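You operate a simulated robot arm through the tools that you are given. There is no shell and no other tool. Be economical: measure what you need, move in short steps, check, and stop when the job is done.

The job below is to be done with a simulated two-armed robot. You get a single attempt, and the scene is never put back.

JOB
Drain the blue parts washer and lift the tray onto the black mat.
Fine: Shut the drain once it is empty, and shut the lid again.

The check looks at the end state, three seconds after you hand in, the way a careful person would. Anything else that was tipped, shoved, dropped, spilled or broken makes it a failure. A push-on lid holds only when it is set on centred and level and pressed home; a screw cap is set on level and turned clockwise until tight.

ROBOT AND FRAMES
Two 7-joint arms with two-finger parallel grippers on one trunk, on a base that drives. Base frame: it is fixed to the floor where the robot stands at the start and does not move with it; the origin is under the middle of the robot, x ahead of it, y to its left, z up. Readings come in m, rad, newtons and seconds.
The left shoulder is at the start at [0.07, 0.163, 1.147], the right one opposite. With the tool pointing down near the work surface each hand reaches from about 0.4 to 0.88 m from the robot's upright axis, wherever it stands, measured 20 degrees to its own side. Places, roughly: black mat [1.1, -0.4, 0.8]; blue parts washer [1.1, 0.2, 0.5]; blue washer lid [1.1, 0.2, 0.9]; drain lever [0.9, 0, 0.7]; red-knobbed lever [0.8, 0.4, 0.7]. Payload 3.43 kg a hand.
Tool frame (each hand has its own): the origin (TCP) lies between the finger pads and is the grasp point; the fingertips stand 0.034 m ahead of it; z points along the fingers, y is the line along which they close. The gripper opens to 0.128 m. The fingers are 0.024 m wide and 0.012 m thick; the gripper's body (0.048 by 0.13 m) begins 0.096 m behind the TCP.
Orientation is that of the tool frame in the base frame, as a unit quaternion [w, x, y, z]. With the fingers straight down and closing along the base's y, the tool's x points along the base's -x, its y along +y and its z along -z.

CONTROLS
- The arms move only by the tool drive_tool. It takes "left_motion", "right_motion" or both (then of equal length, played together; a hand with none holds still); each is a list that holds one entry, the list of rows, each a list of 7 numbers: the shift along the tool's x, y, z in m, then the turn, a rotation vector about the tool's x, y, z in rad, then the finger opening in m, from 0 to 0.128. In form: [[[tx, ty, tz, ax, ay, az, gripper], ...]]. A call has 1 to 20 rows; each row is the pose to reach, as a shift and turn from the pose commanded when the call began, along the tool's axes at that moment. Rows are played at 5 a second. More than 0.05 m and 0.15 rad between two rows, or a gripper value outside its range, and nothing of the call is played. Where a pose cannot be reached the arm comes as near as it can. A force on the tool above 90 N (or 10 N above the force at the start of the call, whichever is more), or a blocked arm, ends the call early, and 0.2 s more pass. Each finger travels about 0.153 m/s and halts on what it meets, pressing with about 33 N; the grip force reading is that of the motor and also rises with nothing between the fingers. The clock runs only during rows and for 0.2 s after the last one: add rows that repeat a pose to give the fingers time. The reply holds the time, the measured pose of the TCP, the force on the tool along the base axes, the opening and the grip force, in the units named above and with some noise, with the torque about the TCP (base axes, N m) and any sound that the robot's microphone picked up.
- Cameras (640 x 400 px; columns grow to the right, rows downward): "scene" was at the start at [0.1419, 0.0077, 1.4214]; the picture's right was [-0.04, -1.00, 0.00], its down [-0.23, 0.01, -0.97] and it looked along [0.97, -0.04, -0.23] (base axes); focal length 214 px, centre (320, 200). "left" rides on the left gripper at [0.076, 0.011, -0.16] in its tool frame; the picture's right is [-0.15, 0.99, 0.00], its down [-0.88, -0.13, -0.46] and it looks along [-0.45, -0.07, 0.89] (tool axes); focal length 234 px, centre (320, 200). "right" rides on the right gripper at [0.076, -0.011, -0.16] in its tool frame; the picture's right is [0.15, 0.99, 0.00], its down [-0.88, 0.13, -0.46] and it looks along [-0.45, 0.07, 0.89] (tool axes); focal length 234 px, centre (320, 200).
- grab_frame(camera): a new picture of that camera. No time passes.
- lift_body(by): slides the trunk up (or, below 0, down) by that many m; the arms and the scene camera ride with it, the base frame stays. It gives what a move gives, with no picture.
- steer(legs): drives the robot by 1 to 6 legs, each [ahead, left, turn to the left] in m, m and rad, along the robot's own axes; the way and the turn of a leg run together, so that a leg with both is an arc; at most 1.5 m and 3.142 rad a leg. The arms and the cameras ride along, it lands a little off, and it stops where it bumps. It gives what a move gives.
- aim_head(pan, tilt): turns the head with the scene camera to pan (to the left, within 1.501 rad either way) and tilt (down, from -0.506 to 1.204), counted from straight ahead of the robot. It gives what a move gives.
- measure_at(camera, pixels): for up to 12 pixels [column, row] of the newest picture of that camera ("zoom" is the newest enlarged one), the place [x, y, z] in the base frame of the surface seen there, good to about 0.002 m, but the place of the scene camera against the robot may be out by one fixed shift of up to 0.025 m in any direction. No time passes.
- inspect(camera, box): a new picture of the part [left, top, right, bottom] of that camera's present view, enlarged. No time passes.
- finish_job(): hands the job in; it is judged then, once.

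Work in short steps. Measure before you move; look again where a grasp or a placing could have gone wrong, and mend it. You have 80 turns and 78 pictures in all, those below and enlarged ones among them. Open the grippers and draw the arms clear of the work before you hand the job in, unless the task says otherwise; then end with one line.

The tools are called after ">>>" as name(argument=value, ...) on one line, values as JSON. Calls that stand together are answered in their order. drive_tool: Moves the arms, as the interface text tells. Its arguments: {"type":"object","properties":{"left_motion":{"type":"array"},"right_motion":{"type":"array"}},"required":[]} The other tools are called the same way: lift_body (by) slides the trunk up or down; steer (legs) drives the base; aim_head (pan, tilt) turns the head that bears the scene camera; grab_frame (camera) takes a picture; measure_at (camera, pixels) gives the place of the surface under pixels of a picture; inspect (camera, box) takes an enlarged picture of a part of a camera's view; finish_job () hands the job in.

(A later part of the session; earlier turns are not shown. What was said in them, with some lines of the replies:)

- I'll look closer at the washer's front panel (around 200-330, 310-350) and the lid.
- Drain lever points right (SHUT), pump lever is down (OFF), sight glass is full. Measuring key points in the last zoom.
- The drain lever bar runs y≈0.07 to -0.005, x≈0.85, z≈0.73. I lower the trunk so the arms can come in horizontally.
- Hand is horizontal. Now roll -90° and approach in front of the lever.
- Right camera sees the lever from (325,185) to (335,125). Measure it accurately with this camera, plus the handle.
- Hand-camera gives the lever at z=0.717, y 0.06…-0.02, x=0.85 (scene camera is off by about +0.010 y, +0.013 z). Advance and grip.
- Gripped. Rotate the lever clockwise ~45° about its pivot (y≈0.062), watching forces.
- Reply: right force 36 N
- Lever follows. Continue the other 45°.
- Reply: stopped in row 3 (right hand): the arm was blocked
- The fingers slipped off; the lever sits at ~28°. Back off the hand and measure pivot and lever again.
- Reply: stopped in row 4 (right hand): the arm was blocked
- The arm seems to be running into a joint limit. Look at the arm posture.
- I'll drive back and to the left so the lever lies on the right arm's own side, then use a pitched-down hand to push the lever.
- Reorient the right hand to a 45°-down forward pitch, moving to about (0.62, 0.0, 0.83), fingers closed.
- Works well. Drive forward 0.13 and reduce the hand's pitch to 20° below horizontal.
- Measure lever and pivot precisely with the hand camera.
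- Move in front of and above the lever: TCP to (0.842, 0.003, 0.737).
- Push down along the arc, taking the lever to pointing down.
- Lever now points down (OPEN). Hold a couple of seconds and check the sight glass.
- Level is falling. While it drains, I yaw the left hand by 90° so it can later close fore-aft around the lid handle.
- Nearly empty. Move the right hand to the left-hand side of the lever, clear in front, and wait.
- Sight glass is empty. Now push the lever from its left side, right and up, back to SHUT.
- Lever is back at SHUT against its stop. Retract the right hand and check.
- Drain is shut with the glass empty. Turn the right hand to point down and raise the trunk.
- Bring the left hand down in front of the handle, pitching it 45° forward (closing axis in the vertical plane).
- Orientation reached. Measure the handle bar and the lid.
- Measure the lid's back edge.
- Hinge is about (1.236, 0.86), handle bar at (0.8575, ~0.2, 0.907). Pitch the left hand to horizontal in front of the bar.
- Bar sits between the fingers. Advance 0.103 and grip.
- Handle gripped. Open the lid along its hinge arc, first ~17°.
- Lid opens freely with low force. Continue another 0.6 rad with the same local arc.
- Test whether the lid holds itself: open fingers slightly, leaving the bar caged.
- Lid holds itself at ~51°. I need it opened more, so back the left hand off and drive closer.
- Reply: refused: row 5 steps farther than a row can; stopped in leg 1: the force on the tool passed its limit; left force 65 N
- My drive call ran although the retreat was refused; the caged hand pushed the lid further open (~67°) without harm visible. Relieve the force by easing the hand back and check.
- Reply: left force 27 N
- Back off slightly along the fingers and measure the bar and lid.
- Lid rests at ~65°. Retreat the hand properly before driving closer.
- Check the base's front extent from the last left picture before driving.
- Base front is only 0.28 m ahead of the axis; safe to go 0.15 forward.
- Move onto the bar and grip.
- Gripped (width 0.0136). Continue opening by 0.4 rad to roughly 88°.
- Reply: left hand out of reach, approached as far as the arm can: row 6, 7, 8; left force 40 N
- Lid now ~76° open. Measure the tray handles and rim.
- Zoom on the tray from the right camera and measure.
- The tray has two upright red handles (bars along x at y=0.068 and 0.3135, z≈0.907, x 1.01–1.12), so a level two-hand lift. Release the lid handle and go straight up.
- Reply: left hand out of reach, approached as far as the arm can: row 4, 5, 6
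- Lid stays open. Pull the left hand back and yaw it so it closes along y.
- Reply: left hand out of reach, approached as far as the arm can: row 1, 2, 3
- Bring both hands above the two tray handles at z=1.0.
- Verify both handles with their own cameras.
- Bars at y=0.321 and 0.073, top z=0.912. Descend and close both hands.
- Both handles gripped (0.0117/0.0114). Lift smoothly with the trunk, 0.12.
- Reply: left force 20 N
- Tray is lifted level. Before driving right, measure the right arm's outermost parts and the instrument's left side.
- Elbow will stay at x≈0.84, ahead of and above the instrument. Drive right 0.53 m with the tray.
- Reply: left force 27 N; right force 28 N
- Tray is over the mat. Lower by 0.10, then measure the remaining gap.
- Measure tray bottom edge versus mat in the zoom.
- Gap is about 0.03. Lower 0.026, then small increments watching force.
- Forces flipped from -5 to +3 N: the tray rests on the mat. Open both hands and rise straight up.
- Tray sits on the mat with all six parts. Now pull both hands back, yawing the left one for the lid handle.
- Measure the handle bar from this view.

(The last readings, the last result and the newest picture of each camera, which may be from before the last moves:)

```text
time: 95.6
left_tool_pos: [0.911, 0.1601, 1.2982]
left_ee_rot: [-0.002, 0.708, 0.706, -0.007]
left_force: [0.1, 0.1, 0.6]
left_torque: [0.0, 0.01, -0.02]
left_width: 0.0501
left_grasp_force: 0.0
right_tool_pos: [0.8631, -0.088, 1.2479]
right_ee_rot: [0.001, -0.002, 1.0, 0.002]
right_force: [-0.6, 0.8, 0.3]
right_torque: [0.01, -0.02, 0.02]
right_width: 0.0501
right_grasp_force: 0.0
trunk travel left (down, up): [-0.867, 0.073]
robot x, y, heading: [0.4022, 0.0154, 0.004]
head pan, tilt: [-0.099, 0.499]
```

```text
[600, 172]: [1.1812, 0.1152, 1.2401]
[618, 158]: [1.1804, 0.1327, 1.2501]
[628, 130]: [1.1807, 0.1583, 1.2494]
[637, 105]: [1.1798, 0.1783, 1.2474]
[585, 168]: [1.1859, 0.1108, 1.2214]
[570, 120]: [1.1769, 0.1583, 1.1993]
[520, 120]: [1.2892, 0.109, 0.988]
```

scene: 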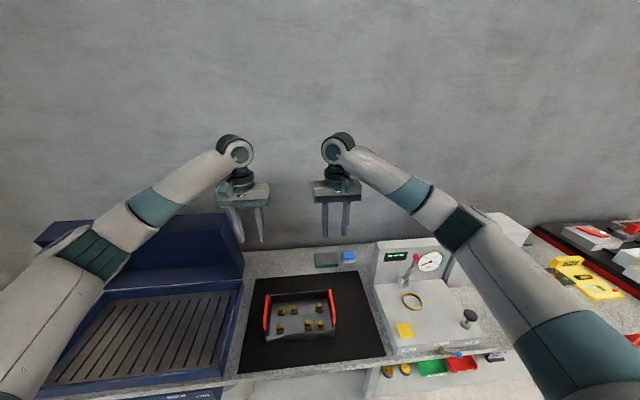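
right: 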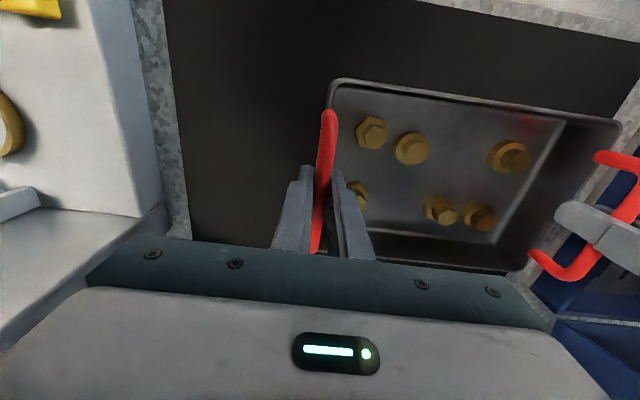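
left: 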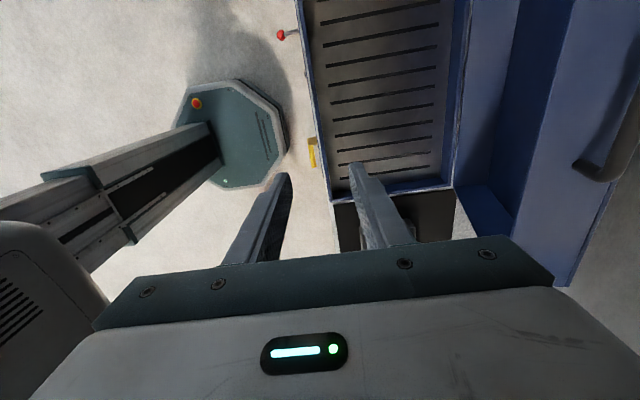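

Bar centre ≈ (1.187, 0.2, 1.245). Move the left hand above it with a matching 14° forward pitch.

>>> drive_tool(left_motion=[[[0.006, 0.04, -0.02, 0, 0, 0, 0.05], [0.012, 0.08, -0.02, -0.05, 0, 0, 0.05], [0.018, 0.12, -0.02, -0.1, 0, 0, 0.05], [0.024, 0.16, -0.02, -0.15, 0, 0, 0.05], [0.03, 0.2, -0.018, -0.2, 0, 0, 0.05], [0.036, 0.235, -0.016, -0.244, 0, 0, 0.05], [0.036, 0.259, -0.015, -0.244, 0, 0, 0.05]]])

>>> grab_frame(camera="left")

```text
time: 97.2
left_tool_pos: [1.1721, 0.1969, 1.3089]
left_ee_rot: [0.085, 0.704, 0.7, 0.08]
left_force: [0.4, 0.1, 0.3]
left_torque: [0.03, 0.01, 0.0]
left_width: 0.0502
left_grasp_force: 0.1
right_tool_pos: [0.8635, -0.0878, 1.2451]
right_ee_rot: [0.001, -0.002, 1.0, 0.001]
right_force: [-0.6, 0.3, 0.6]
right_torque: [0.04, -0.03, -0.02]
right_width: 0.05
right_grasp_force: 0.0
trunk travel left (down, up): [-0.867, 0.073]
robot x, y, heading: [0.4038, 0.0172, 0.001]
head pan, tilt: [-0.099, 0.499]
```

```text
27 pictures are left
```

left: 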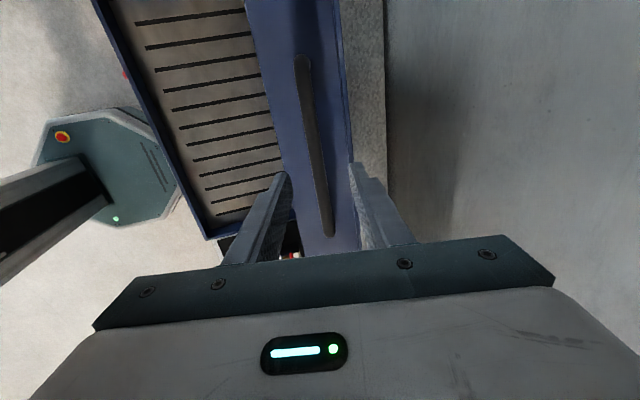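

Bar lies centred between the fingers. Advance 0.063 along the fingers and grip.

>>> drive_tool(left_motion=[[[0, 0, 0.03, 0, 0, 0, 0.05], [0, 0, 0.062, 0, 0, 0, 0.05], [0, 0, 0.062, 0, 0, 0, 0.03], [0, 0, 0.062, 0, 0, 0, 0.01], [0, 0, 0.062, 0, 0, 0, 0.0], [0, 0, 0.062, 0, 0, 0, 0.0]]])

```text
time: 98.6
left_tool_pos: [1.1851, 0.196, 1.2505]
left_ee_rot: [0.085, 0.703, 0.702, 0.08]
left_force: [1.1, -1.7, -1.6]
left_torque: [-0.1, -0.04, 0.71]
left_width: 0.0136
left_grasp_force: 44.9
right_tool_pos: [0.8632, -0.0869, 1.2474]
right_ee_rot: [0.0, -0.002, 1.0, 0.001]
right_force: [0.7, 1.5, -0.8]
right_torque: [0.01, 0.02, 0.01]
right_width: 0.05
right_grasp_force: 0.1
trunk travel left (down, up): [-0.867, 0.073]
robot x, y, heading: [0.4018, 0.0205, 0.004]
head pan, tilt: [-0.099, 0.499]
```

Gripped. Close the lid along the arc by 0.7 rad.

>>> drive_tool(left_motion=[[[0, -0.0196, -0.0016, -0.05, 0, 0, 0], [0, -0.0393, -0.0021, -0.1, 0, 0, 0], [0, -0.059, -0.0018, -0.15, 0, 0, 0], [0, -0.0786, -0.0004, -0.2, 0, 0, 0], [0, -0.0982, 0.002, -0.25, 0, 0, 0], [0, -0.1176, 0.0053, -0.3, 0, 0, 0], [0, -0.1367, 0.0095, -0.35, 0, 0, 0], [0, -0.1558, 0.0148, -0.4, 0, 0, 0], [0, -0.1744, 0.021, -0.45, 0, 0, 0], [0, -0.1928, 0.0281, -0.5, 0, 0, 0], [0, -0.2107, 0.0361, -0.55, 0, 0, 0], [0, -0.2282, 0.045, -0.6, 0, 0, 0], [0, -0.2453, 0.0547, -0.65, 0, 0, 0], [0, -0.2619, 0.0654, -0.7, 0, 0, 0]]])

>>> grab_frame(camera="scene")

```text
time: 101.6
left_tool_pos: [0.9448, 0.1946, 1.1239]
left_ee_rot: [0.321, 0.632, 0.631, 0.315]
left_force: [0.9, -9.5, -5.6]
left_torque: [-0.14, 0.21, 0.27]
left_width: 0.0136
left_grasp_force: 44.5
right_tool_pos: [0.864, -0.0889, 1.2466]
right_ee_rot: [0.0, -0.001, 1.0, 0.001]
right_force: [1.6, 0.7, -0.4]
right_torque: [0.0, 0.04, 0.02]
right_width: 0.05
right_grasp_force: 0.1
trunk travel left (down, up): [-0.867, 0.073]
robot x, y, heading: [0.4041, 0.015, 0.001]
head pan, tilt: [-0.099, 0.499]
```

```text
26 pictures are left
```

scene: 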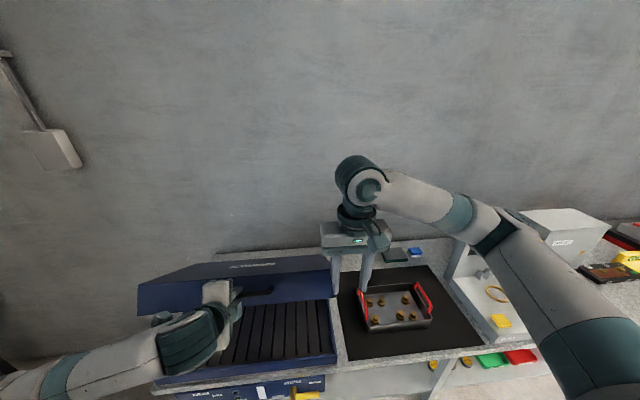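

Lid down to ~35°. Release, retreat along the fingers.

>>> drive_tool(left_motion=[[[0, 0, 0, 0, 0, 0, 0.02], [0, 0, 0, 0, 0, 0, 0.045], [0, 0, 0, 0, 0, 0, 0.05], [0, 0, -0.03, 0, 0, 0, 0.05], [0, 0, -0.07, 0, 0, 0, 0.05], [0, 0, -0.11, 0, 0, 0, 0.05]]])

```text
time: 103.0
left_tool_pos: [0.9522, 0.1595, 1.177]
left_ee_rot: [0.321, 0.631, 0.632, 0.315]
left_force: [0.1, -0.2, -1.4]
left_torque: [0.01, 0.02, -0.01]
left_width: 0.0499
left_grasp_force: 0.0
left hand out of reach, approached as far as the arm can: row 4, 5, 6
right_tool_pos: [0.8643, -0.0883, 1.2461]
right_ee_rot: [-0.001, -0.003, 1.0, 0.002]
right_force: [0.4, 0.3, 0.0]
right_torque: [0.04, 0.02, 0.02]
right_width: 0.0499
right_grasp_force: 0.0
trunk travel left (down, up): [-0.867, 0.073]
robot x, y, heading: [0.4062, 0.0137, 0.004]
head pan, tilt: [-0.099, 0.499]
```

The retreat was limited by reach; look where the fingers are relative to the handle.

>>> grab_frame(camera="left")

>>> inspect(camera="scene", box=[120, 220, 360, 370])

```text
25 pictures are left
```

left: 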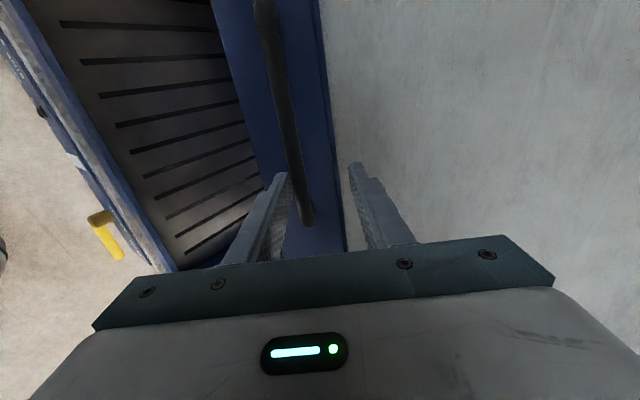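

```text
2.67 times, centred on (240, 295) of scene
```

zoom: 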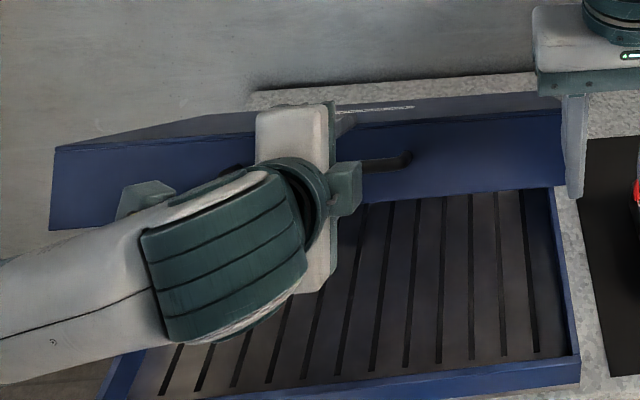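

>>> measure_at(camera="left", pixels=[[285, 120], [295, 170], [303, 205], [268, 30], [310, 150]])

```text
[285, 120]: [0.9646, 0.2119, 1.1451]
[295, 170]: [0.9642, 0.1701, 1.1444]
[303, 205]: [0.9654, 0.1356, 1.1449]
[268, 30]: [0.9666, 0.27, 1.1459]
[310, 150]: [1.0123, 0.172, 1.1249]
```

Bar is just past the fingertips, with the front finger in front of it; driving straight back clears it. Back 0.22.

>>> steer(legs=[[-0.22, 0, 0]])

>>> lift_body(by=-0.15)

>>> grab_frame(camera="left")

```text
time: 104.6
left_tool_pos: [0.7352, 0.16, 1.1762]
left_ee_rot: [0.321, 0.632, 0.632, 0.314]
left_force: [-0.4, 0.3, 0.6]
left_torque: [0.03, -0.02, 0.0]
left_width: 0.0503
left_grasp_force: 0.2
right_tool_pos: [0.647, -0.0886, 1.2453]
right_ee_rot: [0.0, -0.001, 1.0, 0.002]
right_force: [0.1, -0.5, -1.1]
right_torque: [0.03, 0.01, -0.04]
right_width: 0.0498
right_grasp_force: 0.0
trunk travel left (down, up): [-0.867, 0.073]
robot x, y, heading: [0.1835, 0.0143, -0.0]
head pan, tilt: [-0.099, 0.499]
```

```text
time: 106.4
left_tool_pos: [0.7323, 0.1593, 1.0282]
left_ee_rot: [0.321, 0.632, 0.631, 0.315]
left_force: [0.6, -0.3, 0.7]
left_torque: [0.01, 0.01, 0.03]
left_width: 0.0501
left_grasp_force: 0.1
right_tool_pos: [0.6446, -0.088, 1.0972]
right_ee_rot: [0.001, -0.001, 1.0, 0.002]
right_force: [0.3, 0.1, 0.8]
right_torque: [0.03, 0.03, -0.02]
right_width: 0.0499
right_grasp_force: 0.0
trunk travel left (down, up): [-0.717, 0.223]
robot x, y, heading: [0.1831, 0.0168, -0.002]
head pan, tilt: [-0.099, 0.499]
```

```text
23 pictures are left
```

left: 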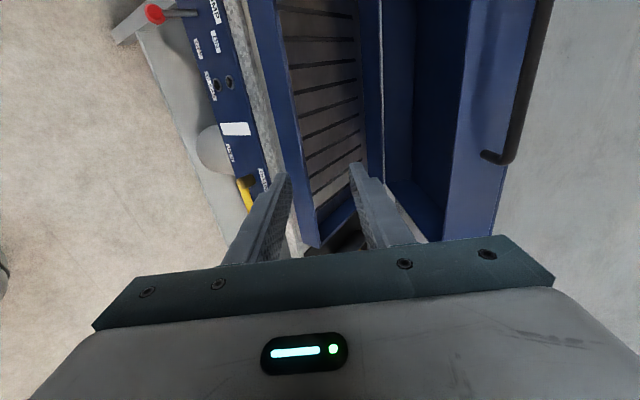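

>>> measure_at(camera="left", pixels=[[533, 50], [524, 100], [512, 150], [490, 155], [460, 100], [480, 100]])

```text
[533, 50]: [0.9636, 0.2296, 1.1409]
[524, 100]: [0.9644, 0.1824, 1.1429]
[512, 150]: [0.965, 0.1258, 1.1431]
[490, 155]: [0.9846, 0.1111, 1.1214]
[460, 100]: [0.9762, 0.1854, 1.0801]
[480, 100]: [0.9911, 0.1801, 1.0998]
```

Bar centre ≈ (0.968, 0.2, 1.138), lid at ~39°. Move the left hand to 0.09 in front of the bar.

>>> drive_tool(left_motion=[[[0.006, 0.0383, 0.0056, 0, 0, 0, 0.05], [0.012, 0.0767, 0.011, 0, 0, 0, 0.05], [0.018, 0.115, 0.0168, 0, 0, 0, 0.05], [0.024, 0.153, 0.022, 0, 0, 0, 0.05], [0.03, 0.192, 0.028, 0, 0, 0, 0.05], [0.037, 0.23, 0.0335, 0, 0, 0, 0.05]]])

>>> grab_frame(camera="left")

```text
time: 107.8
left_tool_pos: [0.8973, 0.195, 1.1923]
left_ee_rot: [0.321, 0.633, 0.631, 0.314]
left_force: [0.1, -0.6, -0.1]
left_torque: [0.0, -0.03, -0.01]
left_width: 0.05
left_grasp_force: 0.1
right_tool_pos: [0.6445, -0.0887, 1.0964]
right_ee_rot: [0.001, -0.001, 1.0, 0.001]
right_force: [-0.4, -0.1, 0.4]
right_torque: [-0.01, 0.03, 0.02]
right_width: 0.05
right_grasp_force: 0.1
trunk travel left (down, up): [-0.717, 0.223]
robot x, y, heading: [0.185, 0.017, -0.002]
head pan, tilt: [-0.099, 0.499]
```

```text
22 pictures are left
```

left: 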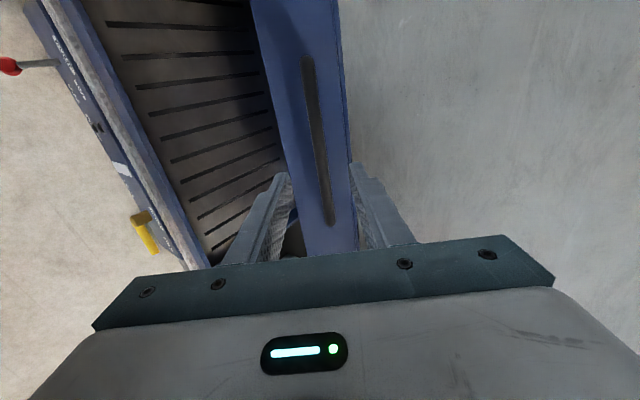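

Bar centred between fingers. Advance 0.085 and grip.

>>> drive_tool(left_motion=[[[0, 0, 0.03, 0, 0, 0, 0.05], [0, 0, 0.06, 0, 0, 0, 0.05], [0, 0, 0.085, 0, 0, 0, 0.05], [0, 0, 0.085, 0, 0, 0, 0.03], [0, 0, 0.085, 0, 0, 0, 0.01], [0, 0, 0.085, 0, 0, 0, 0.0], [0, 0, 0.085, 0, 0, 0, 0.0]]])

```text
time: 109.4
left_tool_pos: [0.9661, 0.196, 1.1399]
left_ee_rot: [0.322, 0.632, 0.631, 0.316]
left_force: [0.4, -2.1, -1.0]
left_torque: [-0.17, -0.03, -0.04]
left_width: 0.0137
left_grasp_force: 45.2
right_tool_pos: [0.6455, -0.0885, 1.0964]
right_ee_rot: [0.0, 0.0, 1.0, 0.002]
right_force: [0.6, 0.3, 0.7]
right_torque: [-0.01, -0.01, -0.02]
right_width: 0.0499
right_grasp_force: 0.0
trunk travel left (down, up): [-0.717, 0.223]
robot x, y, heading: [0.1836, 0.0197, 0.003]
head pan, tilt: [-0.099, 0.499]
```

Gripped. Close the remaining arc, stopping just short of shut.

>>> drive_tool(left_motion=[[[0, -0.027, -0.0036, -0.07, 0, 0, 0], [0, -0.0541, -0.0052, -0.14, 0, 0, 0], [0, -0.0813, -0.005, -0.21, 0, 0, 0], [0, -0.1085, -0.0028, -0.28, 0, 0, 0], [0, -0.1354, 0.0012, -0.35, 0, 0, 0], [0, -0.162, 0.0071, -0.42, 0, 0, 0], [0, -0.188, 0.0149, -0.49, 0, 0, 0], [0, -0.2135, 0.0244, -0.56, 0, 0, 0], [0, -0.2382, 0.0358, -0.63, 0, 0, 0]]])

>>> grab_frame(camera="scene")

```text
time: 111.4
left_tool_pos: [0.8536, 0.1954, 0.9263]
left_ee_rot: [0.501, 0.501, 0.503, 0.495]
left_force: [9.1, 0.1, -6.3]
left_torque: [0.39, 0.2, 1.03]
left_width: 0.0137
left_grasp_force: 44.4
right_tool_pos: [0.6466, -0.0877, 1.0964]
right_ee_rot: [0.0, -0.001, 1.0, 0.001]
right_force: [0.1, -0.3, -0.4]
right_torque: [0.01, -0.02, 0.01]
right_width: 0.05
right_grasp_force: 0.1
trunk travel left (down, up): [-0.717, 0.223]
robot x, y, heading: [0.1846, 0.0196, 0.001]
head pan, tilt: [-0.099, 0.499]
```

```text
21 pictures are left
```

scene: 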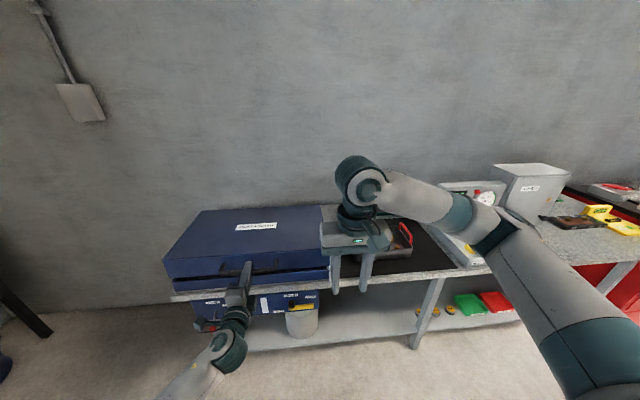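

Remaining ~0.018 down; lower onto the seat with a slight press.

>>> drive_tool(left_motion=[[[0, -0.006, 0, 0, 0, 0, 0], [0, -0.012, 0, 0, 0, 0, 0], [0, -0.018, 0, 0, 0, 0, 0], [0, -0.024, 0, 0, 0, 0, 0], [0, -0.024, 0, 0, 0, 0, 0]]])

>>> grab_frame(camera="left")

```text
time: 112.6
left_tool_pos: [0.8511, 0.1952, 0.9069]
left_ee_rot: [0.502, 0.5, 0.502, 0.496]
left_force: [-12.8, 6.6, 6.9]
left_torque: [0.56, -0.08, -0.25]
left_width: 0.0136
left_grasp_force: 45.0
right_tool_pos: [0.6436, -0.0875, 1.0985]
right_ee_rot: [0.002, -0.001, 1.0, 0.002]
right_force: [0.3, 1.1, -0.6]
right_torque: [-0.03, -0.01, -0.01]
right_width: 0.05
right_grasp_force: 0.1
trunk travel left (down, up): [-0.717, 0.223]
robot x, y, heading: [0.1819, 0.0183, 0.005]
head pan, tilt: [-0.099, 0.499]
```

```text
20 pictures are left
```

left: 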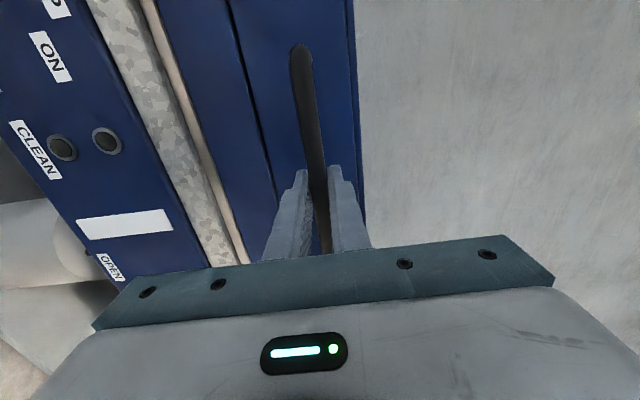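

Handle is at its original closed height (0.907) and the seam looks as at the start. Release and back away.

>>> drive_tool(left_motion=[[[0, 0.004, 0, 0, 0, 0, 0.02], [0, 0.004, 0, 0, 0, 0, 0.05], [0, 0.004, 0, 0, 0, 0, 0.05], [0, 0.004, -0.04, 0, 0, 0, 0.05], [0, 0.004, -0.08, 0, 0, 0, 0.05], [0, 0.004, -0.12, 0, 0, 0, 0.05]]])

>>> steer(legs=[[-0.25, 0, 0]])

>>> grab_frame(camera="scene")

>>> grab_frame(camera="left")

```text
time: 114.0
left_tool_pos: [0.7318, 0.1943, 0.9102]
left_ee_rot: [0.502, 0.5, 0.502, 0.495]
left_force: [-0.3, 0.8, -0.1]
left_torque: [0.02, 0.02, 0.01]
left_width: 0.0501
left_grasp_force: 0.0
right_tool_pos: [0.6441, -0.0886, 1.0966]
right_ee_rot: [0.002, -0.001, 1.0, 0.002]
right_force: [0.2, 0.3, 0.4]
right_torque: [-0.02, -0.03, 0.01]
right_width: 0.0498
right_grasp_force: 0.0
trunk travel left (down, up): [-0.717, 0.223]
robot x, y, heading: [0.1825, 0.0192, 0.003]
head pan, tilt: [-0.099, 0.499]
```

```text
time: 115.8
left_tool_pos: [0.4764, 0.1943, 0.9102]
left_ee_rot: [0.501, 0.501, 0.502, 0.495]
left_force: [0.2, 0.6, 0.3]
left_torque: [0.02, -0.02, -0.03]
left_width: 0.0502
left_grasp_force: 0.0
right_tool_pos: [0.3885, -0.0895, 1.0969]
right_ee_rot: [0.001, 0.0, 1.0, 0.002]
right_force: [-0.4, 1.1, -0.9]
right_torque: [0.03, -0.02, -0.02]
right_width: 0.0499
right_grasp_force: 0.1
trunk travel left (down, up): [-0.717, 0.223]
robot x, y, heading: [-0.0697, 0.0163, 0.001]
head pan, tilt: [-0.099, 0.499]
```

```text
19 pictures are left
```

scene: 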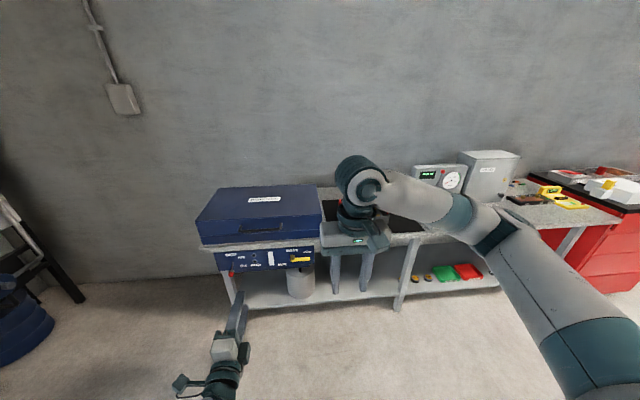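

```text
18 pictures are left
```

left: 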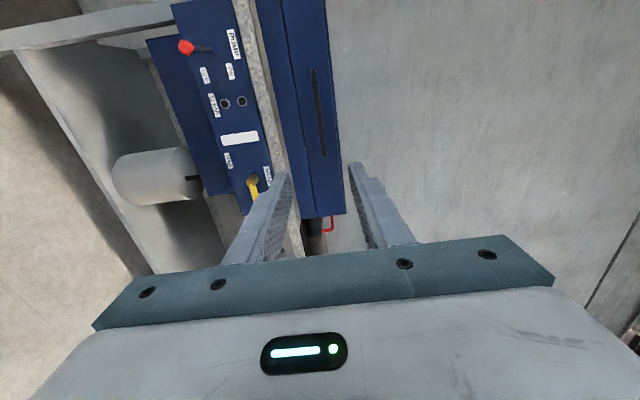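

Final check of lever, glass, seam and tray.

>>> inspect(camera="scene", box=[190, 180, 350, 280])

>>> drive_tool(right_motion=[[[0, -0.04, 0, 0, 0, 0, 0.05], [0, -0.08, 0, 0, 0, 0, 0.05], [0, -0.12, 0, 0, 0, 0, 0.05], [0, -0.16, 0, 0, 0, 0, 0.05], [0, -0.2, 0, 0, 0, 0, 0.05]]])

>>> inspect(camera="scene", box=[190, 150, 510, 350])

```text
4.00 times, centred on (270, 230) of scene
```

zoom: 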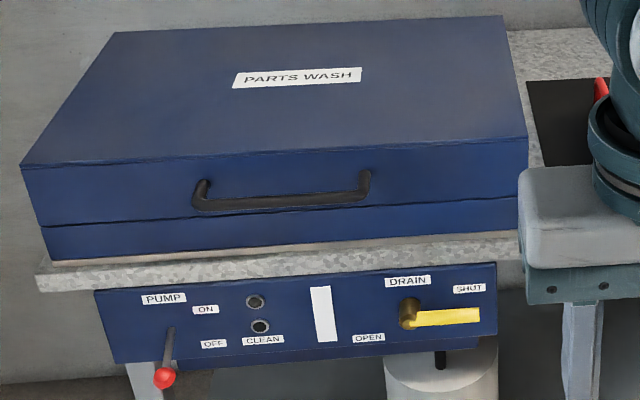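

```text
time: 117.0
left_tool_pos: [0.4757, 0.1938, 0.9108]
left_ee_rot: [0.501, 0.502, 0.502, 0.496]
left_force: [-1.0, -0.4, -0.6]
left_torque: [0.0, -0.01, 0.06]
left_width: 0.0498
left_grasp_force: 0.0
right_tool_pos: [0.3893, -0.2872, 1.0952]
right_ee_rot: [0.001, -0.001, 1.0, 0.002]
right_force: [0.4, 0.2, 0.6]
right_torque: [0.03, 0.02, -0.02]
right_width: 0.0502
right_grasp_force: 0.1
trunk travel left (down, up): [-0.717, 0.223]
robot x, y, heading: [-0.0739, 0.0159, 0.007]
head pan, tilt: [-0.099, 0.499]
```

```text
2.00 times, centred on (350, 250) of scene
```

zoom: 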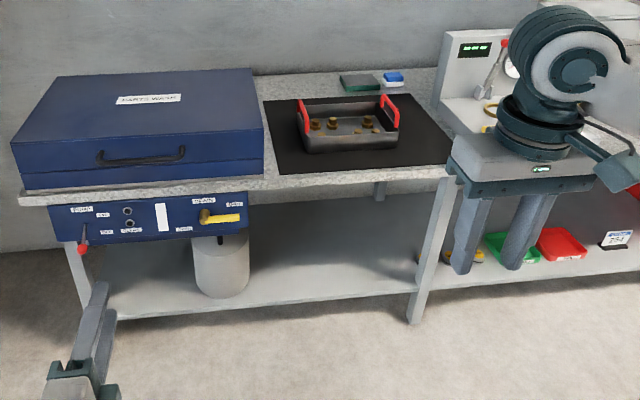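

The sight glass is empty, the drain lever is at SHUT and the lid is closed. The tray, with all its parts, is on the mat and both arms are clear, so I'm handing in.

>>> finish_job()

```text
The job is handed in.
```

I drained the parts washer, shut the drain, set the tray with all six parts on the black mat, and closed the lid.
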